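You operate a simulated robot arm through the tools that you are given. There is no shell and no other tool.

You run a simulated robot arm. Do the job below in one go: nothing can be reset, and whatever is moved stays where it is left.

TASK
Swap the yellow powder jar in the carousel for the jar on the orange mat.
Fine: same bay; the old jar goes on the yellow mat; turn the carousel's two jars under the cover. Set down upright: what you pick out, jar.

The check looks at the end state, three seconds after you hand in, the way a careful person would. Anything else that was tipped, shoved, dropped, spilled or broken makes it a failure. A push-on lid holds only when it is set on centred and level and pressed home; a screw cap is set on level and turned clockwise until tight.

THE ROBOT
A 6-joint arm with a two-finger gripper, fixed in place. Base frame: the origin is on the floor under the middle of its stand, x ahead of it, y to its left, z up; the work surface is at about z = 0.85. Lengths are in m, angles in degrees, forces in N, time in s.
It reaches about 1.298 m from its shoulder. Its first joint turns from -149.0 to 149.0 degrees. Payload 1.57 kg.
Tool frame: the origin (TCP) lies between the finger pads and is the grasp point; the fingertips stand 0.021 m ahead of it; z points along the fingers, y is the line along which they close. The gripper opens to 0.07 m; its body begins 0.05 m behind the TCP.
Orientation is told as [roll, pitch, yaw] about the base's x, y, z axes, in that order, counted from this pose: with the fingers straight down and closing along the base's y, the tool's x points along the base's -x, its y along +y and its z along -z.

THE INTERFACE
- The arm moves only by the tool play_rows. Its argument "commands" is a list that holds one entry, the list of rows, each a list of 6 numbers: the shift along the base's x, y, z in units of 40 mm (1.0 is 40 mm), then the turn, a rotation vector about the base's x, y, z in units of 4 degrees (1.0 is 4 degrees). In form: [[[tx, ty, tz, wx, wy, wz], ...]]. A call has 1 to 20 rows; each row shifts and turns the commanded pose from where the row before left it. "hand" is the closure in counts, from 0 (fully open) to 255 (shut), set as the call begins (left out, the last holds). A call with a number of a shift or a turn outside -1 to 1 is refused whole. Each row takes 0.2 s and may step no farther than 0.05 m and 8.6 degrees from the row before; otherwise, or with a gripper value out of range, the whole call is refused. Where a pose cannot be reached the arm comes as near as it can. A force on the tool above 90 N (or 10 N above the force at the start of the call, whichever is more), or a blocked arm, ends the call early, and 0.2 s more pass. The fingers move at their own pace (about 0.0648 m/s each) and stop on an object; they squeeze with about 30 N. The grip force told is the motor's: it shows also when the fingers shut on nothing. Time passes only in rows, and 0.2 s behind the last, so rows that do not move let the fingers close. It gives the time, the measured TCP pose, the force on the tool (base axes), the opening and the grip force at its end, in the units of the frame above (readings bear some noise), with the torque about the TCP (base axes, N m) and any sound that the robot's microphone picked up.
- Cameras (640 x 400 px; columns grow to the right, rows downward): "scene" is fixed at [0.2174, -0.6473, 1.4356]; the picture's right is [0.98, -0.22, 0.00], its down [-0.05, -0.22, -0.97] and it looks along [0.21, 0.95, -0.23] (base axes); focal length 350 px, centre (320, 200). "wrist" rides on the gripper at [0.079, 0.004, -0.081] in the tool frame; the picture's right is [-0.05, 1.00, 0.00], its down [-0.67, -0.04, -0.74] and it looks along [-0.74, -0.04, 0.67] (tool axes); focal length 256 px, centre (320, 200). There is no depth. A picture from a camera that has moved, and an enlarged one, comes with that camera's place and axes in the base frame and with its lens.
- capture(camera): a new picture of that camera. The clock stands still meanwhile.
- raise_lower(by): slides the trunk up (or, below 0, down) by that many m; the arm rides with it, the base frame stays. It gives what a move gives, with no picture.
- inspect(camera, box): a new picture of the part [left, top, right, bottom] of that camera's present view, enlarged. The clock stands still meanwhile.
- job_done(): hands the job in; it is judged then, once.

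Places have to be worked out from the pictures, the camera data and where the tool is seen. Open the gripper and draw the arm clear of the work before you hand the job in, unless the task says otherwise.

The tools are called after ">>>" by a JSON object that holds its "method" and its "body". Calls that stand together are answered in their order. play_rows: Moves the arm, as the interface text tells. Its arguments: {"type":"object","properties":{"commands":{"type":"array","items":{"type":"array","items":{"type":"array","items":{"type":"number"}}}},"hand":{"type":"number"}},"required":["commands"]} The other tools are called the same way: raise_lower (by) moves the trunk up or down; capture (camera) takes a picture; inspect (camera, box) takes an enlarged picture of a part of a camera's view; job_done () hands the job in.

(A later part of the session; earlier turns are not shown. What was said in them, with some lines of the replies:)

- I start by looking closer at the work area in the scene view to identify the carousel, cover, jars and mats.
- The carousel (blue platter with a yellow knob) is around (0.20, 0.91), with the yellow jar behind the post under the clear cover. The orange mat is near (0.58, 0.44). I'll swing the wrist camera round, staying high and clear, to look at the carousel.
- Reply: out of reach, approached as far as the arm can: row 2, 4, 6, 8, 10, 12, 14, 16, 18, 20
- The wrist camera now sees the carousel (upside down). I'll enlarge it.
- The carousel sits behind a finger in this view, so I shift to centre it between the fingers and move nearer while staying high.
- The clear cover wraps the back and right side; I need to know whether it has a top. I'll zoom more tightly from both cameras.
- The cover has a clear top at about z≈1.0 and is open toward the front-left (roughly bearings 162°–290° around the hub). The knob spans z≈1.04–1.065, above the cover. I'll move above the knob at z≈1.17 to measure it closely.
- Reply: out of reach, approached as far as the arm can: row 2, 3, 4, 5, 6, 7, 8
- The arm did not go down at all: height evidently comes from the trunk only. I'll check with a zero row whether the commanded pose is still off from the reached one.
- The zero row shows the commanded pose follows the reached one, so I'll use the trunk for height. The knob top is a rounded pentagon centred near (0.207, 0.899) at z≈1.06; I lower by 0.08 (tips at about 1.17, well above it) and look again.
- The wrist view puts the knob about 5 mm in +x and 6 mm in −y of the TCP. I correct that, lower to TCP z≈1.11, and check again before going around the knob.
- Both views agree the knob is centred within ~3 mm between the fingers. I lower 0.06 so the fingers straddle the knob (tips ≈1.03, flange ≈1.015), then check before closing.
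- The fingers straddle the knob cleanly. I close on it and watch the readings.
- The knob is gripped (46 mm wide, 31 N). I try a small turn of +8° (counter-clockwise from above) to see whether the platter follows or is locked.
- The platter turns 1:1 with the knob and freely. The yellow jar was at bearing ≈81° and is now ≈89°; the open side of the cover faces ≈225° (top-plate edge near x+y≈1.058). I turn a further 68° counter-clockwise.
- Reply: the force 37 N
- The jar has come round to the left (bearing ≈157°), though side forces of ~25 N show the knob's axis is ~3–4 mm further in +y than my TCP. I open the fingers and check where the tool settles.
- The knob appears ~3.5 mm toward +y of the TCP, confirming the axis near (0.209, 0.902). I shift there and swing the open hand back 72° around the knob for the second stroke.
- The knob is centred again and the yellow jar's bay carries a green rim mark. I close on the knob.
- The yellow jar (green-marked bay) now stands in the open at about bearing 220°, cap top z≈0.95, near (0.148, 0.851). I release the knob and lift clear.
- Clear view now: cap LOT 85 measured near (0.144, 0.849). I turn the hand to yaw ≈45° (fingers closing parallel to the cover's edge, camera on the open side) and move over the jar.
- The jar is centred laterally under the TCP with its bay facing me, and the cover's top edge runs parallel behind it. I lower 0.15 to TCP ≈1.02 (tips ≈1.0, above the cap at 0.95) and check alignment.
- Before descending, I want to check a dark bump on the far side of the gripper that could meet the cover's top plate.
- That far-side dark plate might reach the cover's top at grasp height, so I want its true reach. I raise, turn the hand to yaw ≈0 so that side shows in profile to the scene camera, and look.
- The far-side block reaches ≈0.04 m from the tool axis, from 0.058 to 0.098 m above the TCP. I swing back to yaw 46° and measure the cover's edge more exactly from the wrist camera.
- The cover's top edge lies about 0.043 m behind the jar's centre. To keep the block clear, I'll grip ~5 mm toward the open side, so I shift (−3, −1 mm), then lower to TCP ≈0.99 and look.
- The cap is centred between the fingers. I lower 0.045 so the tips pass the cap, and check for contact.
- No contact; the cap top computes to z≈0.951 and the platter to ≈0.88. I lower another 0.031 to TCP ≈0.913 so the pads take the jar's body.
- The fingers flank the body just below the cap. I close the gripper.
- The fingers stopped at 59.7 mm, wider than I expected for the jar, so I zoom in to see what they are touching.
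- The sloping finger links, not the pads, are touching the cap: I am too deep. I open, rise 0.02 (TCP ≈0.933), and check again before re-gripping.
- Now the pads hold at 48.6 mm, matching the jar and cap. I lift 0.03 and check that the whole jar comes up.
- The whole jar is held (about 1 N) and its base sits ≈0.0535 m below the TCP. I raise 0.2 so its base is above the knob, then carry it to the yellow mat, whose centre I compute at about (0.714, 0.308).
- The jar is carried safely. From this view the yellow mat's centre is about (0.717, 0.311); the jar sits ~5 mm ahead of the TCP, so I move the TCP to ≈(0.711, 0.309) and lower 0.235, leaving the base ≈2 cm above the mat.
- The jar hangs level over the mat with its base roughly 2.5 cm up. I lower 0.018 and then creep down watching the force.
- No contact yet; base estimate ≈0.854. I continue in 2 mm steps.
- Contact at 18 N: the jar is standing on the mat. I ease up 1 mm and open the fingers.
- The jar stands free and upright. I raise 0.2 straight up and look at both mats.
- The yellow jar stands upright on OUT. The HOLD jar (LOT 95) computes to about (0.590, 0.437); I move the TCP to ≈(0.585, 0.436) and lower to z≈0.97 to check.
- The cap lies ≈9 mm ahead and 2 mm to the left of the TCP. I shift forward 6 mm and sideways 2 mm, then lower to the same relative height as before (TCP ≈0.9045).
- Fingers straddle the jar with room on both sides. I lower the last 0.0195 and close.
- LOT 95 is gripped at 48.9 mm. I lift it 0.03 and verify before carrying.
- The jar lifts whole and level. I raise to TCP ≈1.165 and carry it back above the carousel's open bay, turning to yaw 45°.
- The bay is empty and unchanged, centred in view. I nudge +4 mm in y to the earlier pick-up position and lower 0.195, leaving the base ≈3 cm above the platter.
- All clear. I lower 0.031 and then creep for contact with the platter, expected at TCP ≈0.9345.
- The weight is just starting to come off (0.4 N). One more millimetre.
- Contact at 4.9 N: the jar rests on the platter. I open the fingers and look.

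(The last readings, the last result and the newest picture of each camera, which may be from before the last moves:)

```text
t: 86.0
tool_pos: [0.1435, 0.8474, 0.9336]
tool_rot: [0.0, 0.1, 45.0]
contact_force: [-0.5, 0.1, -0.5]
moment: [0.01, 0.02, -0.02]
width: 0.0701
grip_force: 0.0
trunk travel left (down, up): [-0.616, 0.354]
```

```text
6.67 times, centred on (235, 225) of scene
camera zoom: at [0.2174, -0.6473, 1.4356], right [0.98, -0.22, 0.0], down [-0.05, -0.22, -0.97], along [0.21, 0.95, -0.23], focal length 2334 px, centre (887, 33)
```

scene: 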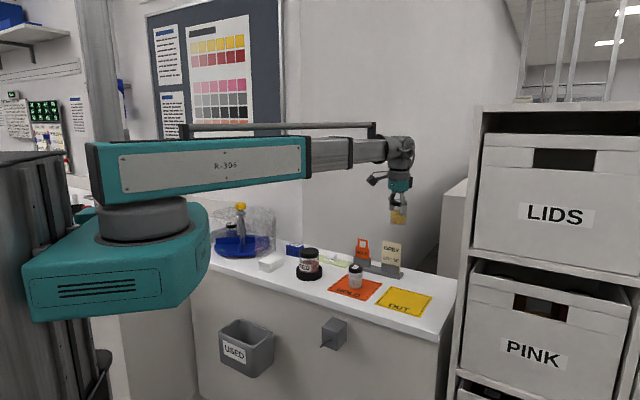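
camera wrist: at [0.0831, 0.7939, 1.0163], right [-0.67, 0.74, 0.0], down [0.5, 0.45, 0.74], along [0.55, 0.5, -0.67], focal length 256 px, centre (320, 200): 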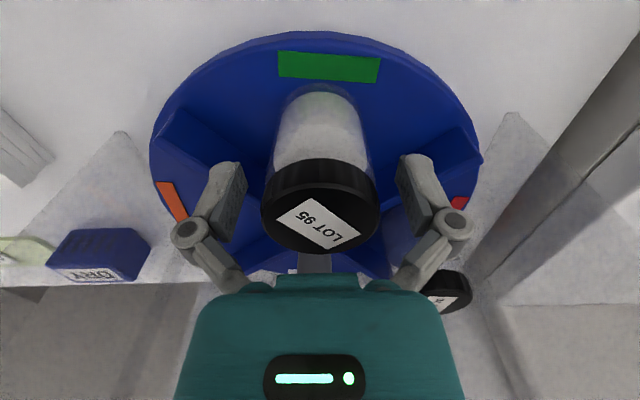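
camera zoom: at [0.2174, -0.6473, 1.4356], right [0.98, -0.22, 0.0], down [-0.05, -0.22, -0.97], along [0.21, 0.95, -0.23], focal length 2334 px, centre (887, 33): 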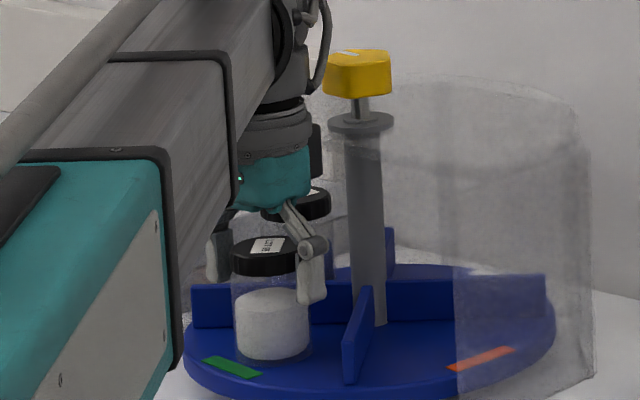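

LOT 95 stands upright in the green bay. I raise clear and go back over the knob, turning to yaw ≈158° for the clockwise return strokes.

>>> {"method": "raise_lower", "body": {"by": 0.235}}

>>> {"method": "play_rows", "body": {"commands": [[[0.082, 0.067, 0, 0, 0, 1], [0.082, 0.067, 0, 0, 0, 1], [0.082, 0.067, 0, 0, 0, 1], [0.082, 0.067, 0, 0, 0, 1], [0.082, 0.067, 0, 0, 0, 1], [0.082, 0.067, 0, 0, 0, 1], [0.082, 0.067, 0, 0, 0, 1], [0.082, 0.067, 0, 0, 0, 1], [0.082, 0.067, 0, 0, 0, 1], [0.082, 0.067, 0, 0, 0, 1], [0.082, 0.067, 0, 0, 0, 1], [0.082, 0.067, 0, 0, 0, 1], [0.082, 0.067, 0, 0, 0, 1], [0.082, 0.067, 0, 0, 0, 1], [0.082, 0.067, 0, 0, 0, 1], [0.082, 0.067, 0, 0, 0, 1], [0.082, 0.067, 0, 0, 0, 1], [0.082, 0.067, 0, 0, 0, 1], [0.082, 0.067, 0, 0, 0, 1], [0.082, 0.067, 0, 0, 0, 1]]]}}

>>> {"method": "play_rows", "body": {"commands": [[[0, 0, 0, 0, 0, 1], [0, 0, 0, 0, 0, 1], [0, 0, 0, 0, 0, 1], [0, 0, 0, 0, 0, 1], [0, 0, 0, 0, 0, 1], [0, 0, 0, 0, 0, 1], [0, 0, 0, 0, 0, 1], [0, 0, 0, 0, 0, 1], [0, 0, 0, 0, 0, 0.25], [0, 0, 0, 0, 0, 0]]]}}

>>> {"method": "capture", "body": {"camera": "wrist"}}

>>> {"method": "inspect", "body": {"camera": "scene", "box": [200, 160, 280, 255]}}

```text
t: 88.5
tool_pos: [0.1438, 0.848, 1.1683]
tool_rot: [0.0, 0.0, 44.9]
contact_force: [-0.6, -0.6, -0.9]
moment: [-0.02, -0.03, -0.02]
width: 0.0702
grip_force: 0.0
trunk travel left (down, up): [-0.851, 0.119]
```

```text
t: 92.7
tool_pos: [0.2093, 0.9021, 1.1691]
tool_rot: [0.0, 0.0, 125.1]
contact_force: [-0.8, -0.3, 0.0]
moment: [0.04, 0.02, -0.03]
width: 0.07
grip_force: 0.1
trunk travel left (down, up): [-0.851, 0.119]
```

```text
t: 94.8
tool_pos: [0.2102, 0.902, 1.17]
tool_rot: [0.0, 0.0, 158.1]
contact_force: [-0.7, 0.0, -0.3]
moment: [-0.03, -0.03, 0.01]
width: 0.0702
grip_force: 0.0
trunk travel left (down, up): [-0.851, 0.119]
```

```text
taken
camera wrist: at [0.2802, 0.8676, 1.2513], right [-0.42, -0.91, 0.0], down [-0.6, 0.28, 0.74], along [-0.67, 0.32, -0.67], focal length 256 px, centre (320, 200)
```

wrist: 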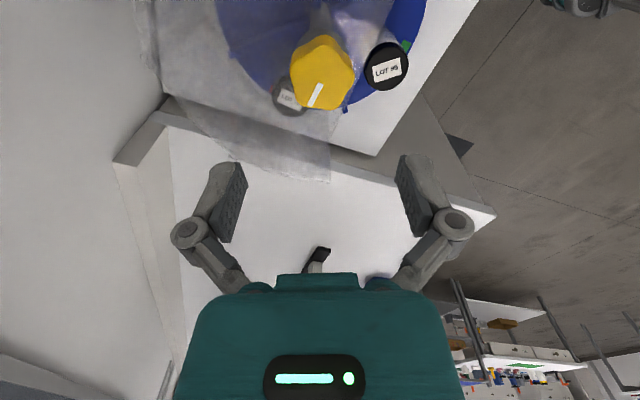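

```text
4.21 times, centred on (240, 208) of scene
camera zoom: at [0.2174, -0.6473, 1.4356], right [0.98, -0.22, 0.0], down [-0.05, -0.22, -0.97], along [0.21, 0.95, -0.23], focal length 1474 px, centre (657, 168)
```

zoom: 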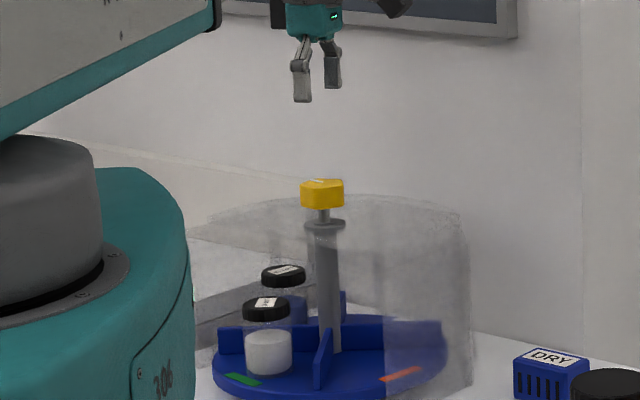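

The hand is above the knob axis at yaw 158°. I lower 0.12 to straddle the knob as before and check.

>>> {"method": "raise_lower", "body": {"by": -0.12}}

>>> {"method": "capture", "body": {"camera": "wrist"}}

```text
t: 96.3
tool_pos: [0.2098, 0.9019, 1.0487]
tool_rot: [0.0, 0.0, 158.0]
contact_force: [-0.7, 0.5, 0.1]
moment: [0.01, 0.0, 0.0]
width: 0.0699
grip_force: 0.0
trunk travel left (down, up): [-0.731, 0.239]
```

```text
taken
camera wrist: at [0.2802, 0.8674, 1.1314], right [-0.42, -0.91, 0.0], down [-0.6, 0.28, 0.74], along [-0.67, 0.32, -0.67], focal length 256 px, centre (320, 200)
```

wrist: 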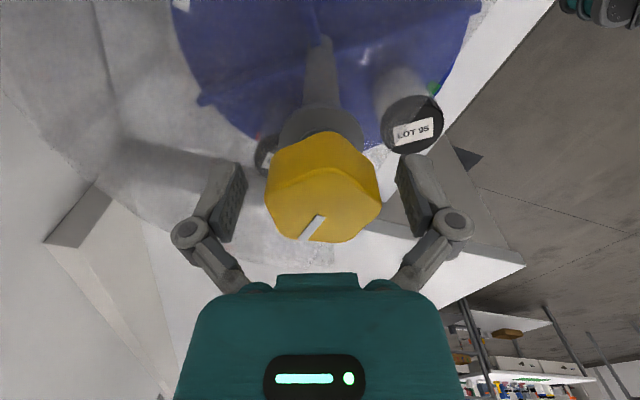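

The knob is centred between the fingers. I close and turn 72° clockwise.

>>> {"method": "play_rows", "body": {"commands": [[[0, 0, 0, 0, 0, 0], [0, 0, 0, 0, 0, 0], [0, 0, 0, 0, 0, 0]]], "hand": 255}}

>>> {"method": "play_rows", "body": {"commands": [[[0, 0, 0, 0, 0, -0.5], [0, 0, 0, 0, 0, -1], [0, 0, 0, 0, 0, -1], [0, 0, 0, 0, 0, -1], [0, 0, 0, 0, 0, -1], [0, 0, 0, 0, 0, -1], [0, 0, 0, 0, 0, -1], [0, 0, 0, 0, 0, -1], [0, 0, 0, 0, 0, -1], [0, 0, 0, 0, 0, -1], [0, 0, 0, 0, 0, -1], [0, 0, 0, 0, 0, -1], [0, 0, 0, 0, 0, -1], [0, 0, 0, 0, 0, -1], [0, 0, 0, 0, 0, -1], [0, 0, 0, 0, 0, -1], [0, 0, 0, 0, 0, -1], [0, 0, 0, 0, 0, -1], [0, 0, 0, 0, 0, -0.5]]]}}

>>> {"method": "inspect", "body": {"camera": "scene", "box": [208, 198, 283, 264]}}

>>> {"method": "capture", "body": {"camera": "wrist"}}

```text
t: 97.2
tool_pos: [0.2096, 0.9008, 1.0506]
tool_rot: [-0.1, 0.0, 158.0]
contact_force: [-1.7, -4.4, 0.8]
moment: [-0.08, 0.02, 0.01]
width: 0.047
grip_force: 31.8
trunk travel left (down, up): [-0.731, 0.239]
```

```text
t: 101.2
tool_pos: [0.2085, 0.9021, 1.0498]
tool_rot: [0.0, 0.0, 85.9]
contact_force: [-7.0, -16.1, -12.0]
moment: [-0.09, 0.13, 0.06]
width: 0.0473
grip_force: 32.1
trunk travel left (down, up): [-0.731, 0.239]
```

```text
6.06 times, centred on (246, 231) of scene
camera zoom: at [0.2174, -0.6473, 1.4356], right [0.98, -0.22, 0.0], down [-0.05, -0.22, -0.97], along [0.21, 0.95, -0.23], focal length 2121 px, centre (772, 12)
```

zoom: 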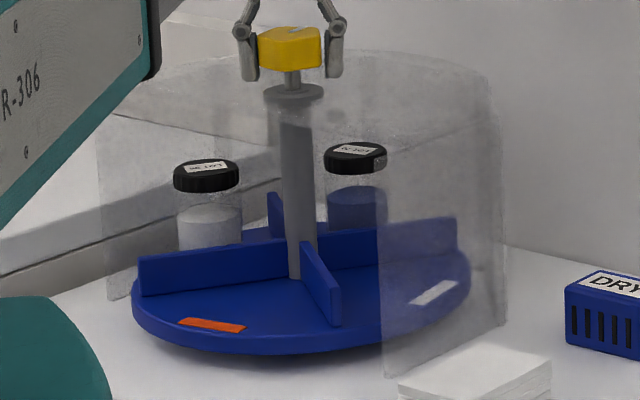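

```text
taken
camera wrist: at [0.1977, 0.8215, 1.1319], right [-0.99, 0.12, 0.0], down [0.08, 0.66, 0.74], along [0.09, 0.74, -0.67], focal length 256 px, centre (320, 200)
```

wrist: 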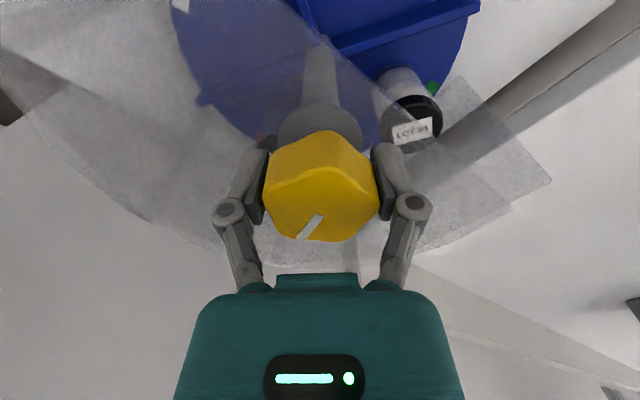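

Both jars ride upright; LOT 95 is now at the left entering the cover. I open the fingers and swing back 72° around the knob, with a 1 mm correction in x.

>>> {"method": "play_rows", "body": {"commands": [[[0, 0, 0, 0, 0, 0], [0, 0, 0, 0, 0, 0], [0, 0, 0, 0, 0, 0]]], "hand": 0}}

>>> {"method": "play_rows", "body": {"commands": [[[-0.03, 0, 0, 0, 0, 1], [0, 0, 0, 0, 0, 1], [0, 0, 0, 0, 0, 1], [0, 0, 0, 0, 0, 1], [0, 0, 0, 0, 0, 1], [0, 0, 0, 0, 0, 1], [0, 0, 0, 0, 0, 1], [0, 0, 0, 0, 0, 1], [0, 0, 0, 0, 0, 1], [0, 0, 0, 0, 0, 1], [0, 0, 0, 0, 0, 1], [0, 0, 0, 0, 0, 1], [0, 0, 0, 0, 0, 1], [0, 0, 0, 0, 0, 1], [0, 0, 0, 0, 0, 1], [0, 0, 0, 0, 0, 1], [0, 0, 0, 0, 0, 1], [0, 0, 0, 0, 0, 1], [0, 0, 0, 0, 0, 0]]]}}

>>> {"method": "capture", "body": {"camera": "wrist"}}

>>> {"method": "inspect", "body": {"camera": "scene", "box": [208, 198, 283, 264]}}

```text
t: 102.0
tool_pos: [0.2091, 0.9025, 1.049]
tool_rot: [-0.1, 0.0, 86.0]
contact_force: [0.0, -0.4, -0.8]
moment: [0.04, -0.03, 0.03]
width: 0.07
grip_force: 0.1
trunk travel left (down, up): [-0.731, 0.239]
```

```text
t: 106.0
tool_pos: [0.2077, 0.9032, 1.0489]
tool_rot: [-0.1, 0.0, 158.0]
contact_force: [-1.0, 0.3, 0.0]
moment: [0.02, -0.03, 0.0]
width: 0.07
grip_force: 0.1
trunk travel left (down, up): [-0.731, 0.239]
```

```text
taken
camera wrist: at [0.2791, 0.8678, 1.1313], right [-0.42, -0.91, 0.0], down [-0.6, 0.28, 0.74], along [-0.68, 0.32, -0.67], focal length 256 px, centre (320, 200)
```

wrist: 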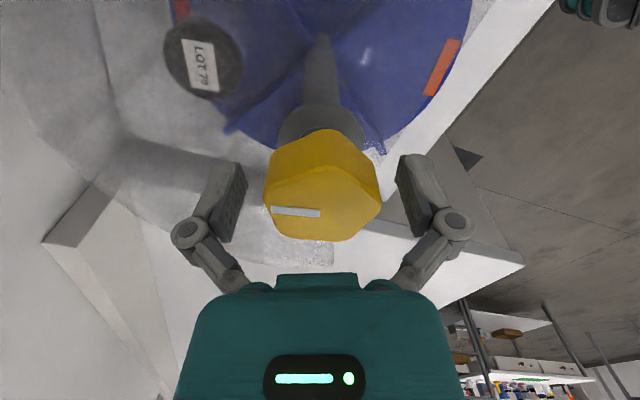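

```text
6.06 times, centred on (246, 231) of scene
camera zoom: at [0.2174, -0.6473, 1.4356], right [0.98, -0.22, 0.0], down [-0.05, -0.22, -0.97], along [0.21, 0.95, -0.23], focal length 2121 px, centre (772, 12)
```

zoom: 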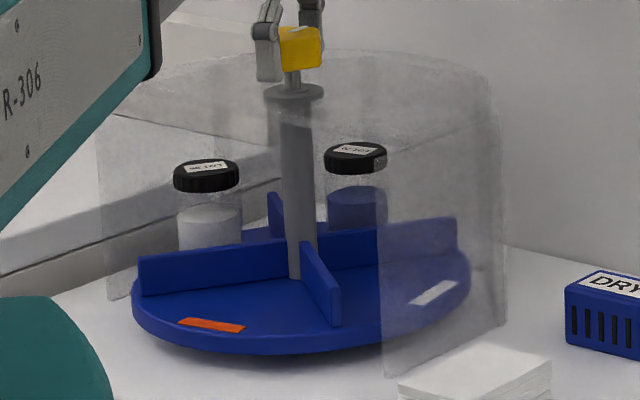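

Knob centred again. I close and turn 64° clockwise, then compare with the initial platter orientation.

>>> {"method": "play_rows", "body": {"commands": [[[0, 0, 0, 0, 0, 0], [0, 0, 0, 0, 0, 0], [0, 0, 0, 0, 0, 0]]], "hand": 255}}

>>> {"method": "play_rows", "body": {"commands": [[[0, 0, 0, 0, 0, -0.5], [0, 0, 0, 0, 0, -1], [0, 0, 0, 0, 0, -1], [0, 0, 0, 0, 0, -1], [0, 0, 0, 0, 0, -1], [0, 0, 0, 0, 0, -1], [0, 0, 0, 0, 0, -1], [0, 0, 0, 0, 0, -1], [0, 0, 0, 0, 0, -1], [0, 0, 0, 0, 0, -1], [0, 0, 0, 0, 0, -1], [0, 0, 0, 0, 0, -1], [0, 0, 0, 0, 0, -1], [0, 0, 0, 0, 0, -1], [0, 0, 0, 0, 0, -1], [0, 0, 0, 0, 0, -1], [0, 0, 0, 0, 0, -0.5]]]}}

>>> {"method": "inspect", "body": {"camera": "scene", "box": [208, 198, 283, 264]}}

>>> {"method": "capture", "body": {"camera": "wrist"}}

```text
t: 106.8
tool_pos: [0.2079, 0.9023, 1.0499]
tool_rot: [0.0, -0.1, 158.0]
contact_force: [-1.0, -1.0, 2.3]
moment: [-0.01, 0.02, 0.06]
width: 0.046
grip_force: 32.2
trunk travel left (down, up): [-0.731, 0.239]
```

```text
t: 110.3
tool_pos: [0.2083, 0.9018, 1.0491]
tool_rot: [-0.1, 0.0, 93.9]
contact_force: [7.7, 7.6, 12.1]
moment: [-0.01, -0.29, 0.04]
width: 0.0458
grip_force: 31.9
trunk travel left (down, up): [-0.731, 0.239]
```

```text
6.06 times, centred on (246, 231) of scene
camera zoom: at [0.2174, -0.6473, 1.4356], right [0.98, -0.22, 0.0], down [-0.05, -0.22, -0.97], along [0.21, 0.95, -0.23], focal length 2121 px, centre (772, 12)
```

zoom: 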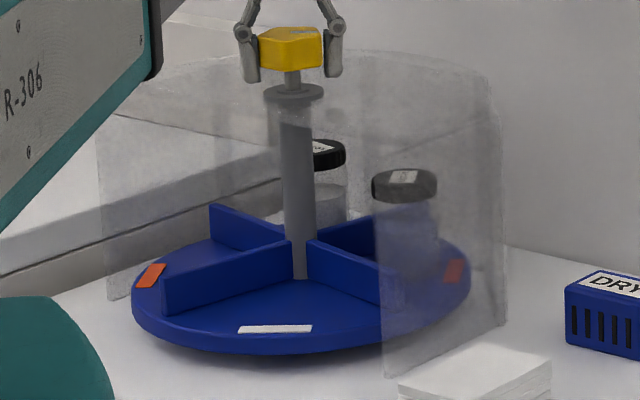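

```text
taken
camera wrist: at [0.2087, 0.8214, 1.1316], right [-1.0, -0.01, 0.0], down [-0.01, 0.67, 0.75], along [-0.01, 0.75, -0.67], focal length 256 px, centre (320, 200)
```

wrist: 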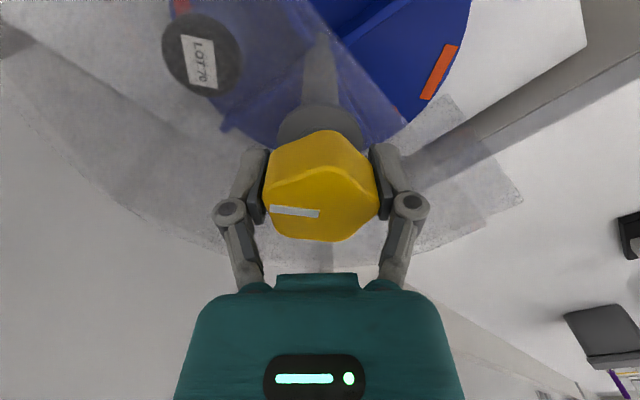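

The platter is back at its initial orientation (white label and orange marks coincide with the first picture), with LOT 95 and LOT 70 both under the cover. I release the knob, raise and draw back.

>>> {"method": "play_rows", "body": {"commands": [[[0, 0, 0, 0, 0, 0], [0, 0, 0, 0, 0, 0], [0, 0, 0, 0, 0, 0]]], "hand": 0}}

>>> {"method": "raise_lower", "body": {"by": 0.2}}

>>> {"method": "play_rows", "body": {"commands": [[[0, -0.7, 0, 0, 0, 0], [0, -0.9, 0, 0, 0, 0], [0, -0.9, 0, 0, 0, 0], [0, -0.9, 0, 0, 0, 0], [0, -0.9, 0, 0, 0, 0], [0, -0.9, 0, 0, 0, 0], [0, -0.9, 0, 0, 0, 0], [0, -0.9, 0, 0, 0, 0], [0, 0, 0, 0, 0, 0]]]}}

>>> {"method": "capture", "body": {"camera": "wrist"}}

>>> {"method": "capture", "body": {"camera": "scene"}}

>>> {"method": "inspect", "body": {"camera": "scene", "box": [208, 198, 283, 264]}}

>>> {"method": "inspect", "body": {"camera": "scene", "box": [280, 220, 450, 330]}}

```text
t: 111.2
tool_pos: [0.2075, 0.9022, 1.0491]
tool_rot: [0.0, 0.0, 94.0]
contact_force: [0.4, -0.7, 0.9]
moment: [0.0, 0.05, 0.0]
width: 0.07
grip_force: 0.0
trunk travel left (down, up): [-0.731, 0.239]
```

```text
t: 113.3
tool_pos: [0.208, 0.9016, 1.2481]
tool_rot: [0.1, 0.0, 94.0]
contact_force: [-0.1, 0.2, -0.1]
moment: [-0.04, 0.0, 0.01]
width: 0.0702
grip_force: 0.1
trunk travel left (down, up): [-0.931, 0.039]
```

```text
t: 115.3
tool_pos: [0.2072, 0.6233, 1.2485]
tool_rot: [0.0, 0.0, 94.0]
contact_force: [-1.2, -0.7, 0.3]
moment: [-0.02, 0.01, 0.01]
width: 0.0698
grip_force: 0.1
trunk travel left (down, up): [-0.931, 0.039]
```

```text
taken
camera wrist: at [0.2083, 0.5421, 1.3312], right [-1.0, -0.02, 0.0], down [-0.01, 0.67, 0.74], along [-0.01, 0.74, -0.67], focal length 256 px, centre (320, 200)
```

wrist: 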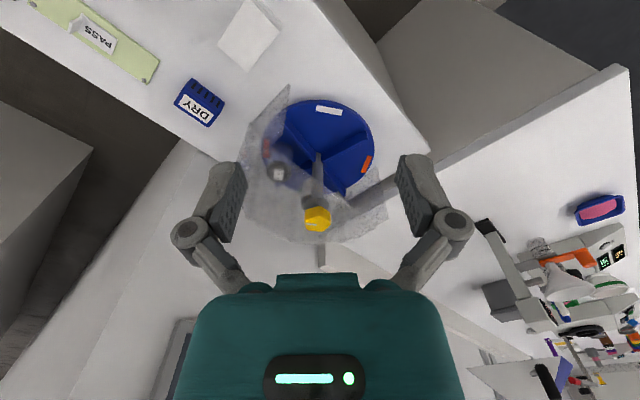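

```text
taken
```

scene: 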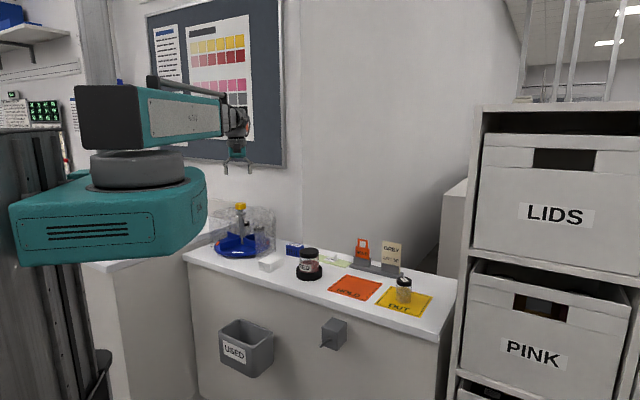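

```text
6.06 times, centred on (246, 231) of scene
camera zoom: at [0.2174, -0.6473, 1.4356], right [0.98, -0.22, 0.0], down [-0.05, -0.22, -0.97], along [0.21, 0.95, -0.23], focal length 2121 px, centre (772, 12)
```

zoom: 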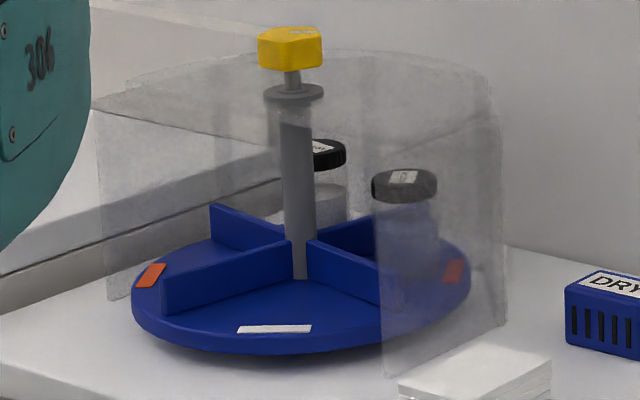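

```text
3.64 times, centred on (365, 275) of scene
camera zoom: at [0.2174, -0.6473, 1.4356], right [0.98, -0.22, 0.0], down [-0.05, -0.22, -0.97], along [0.21, 0.95, -0.23], focal length 1273 px, centre (156, -73)
```

zoom: 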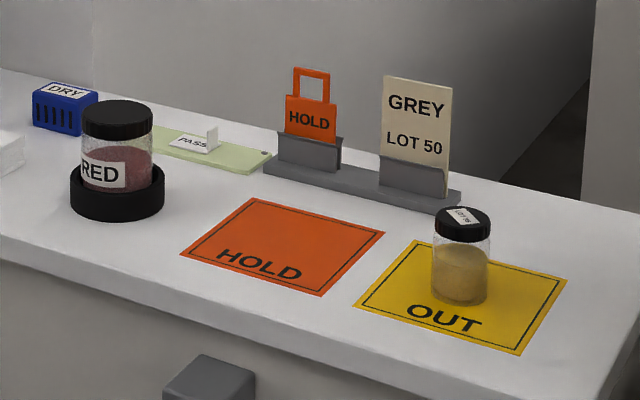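

The final views show everything in place:
- **New jar:** LOT 95 stands upright in the green-marked bay, next to LOT 70, with both under the cover.
- **Old jar:** the yellow jar stands upright on the OUT mat.
- **Surroundings:** nothing else has moved.

The gripper is open and the arm is clear, so I hand the job in.

>>> {"method": "job_done", "body": {}}

```text
The job is handed in.
```

The jars are swapped and the job is handed in; I don't have the check's result.

- **New jar:** LOT 95 from the orange mat stands upright in the bay the yellow jar came from (green mark on the rim).
- **Old jar:** the yellow powder jar (LOT 85) stands upright on the yellow OUT mat.
- **Carousel:** I turned it back to where it started, and LOT 95 and LOT 70 are both under the cover.

On the first try at the yellow jar I went too deep and the finger links closed on its cap. I opened, rose 2 cm and gripped it properly. In the last pictures both jars I moved were upright, no spill showed, and nothing else had moved. The gripper was open and the arm clear when I handed in.
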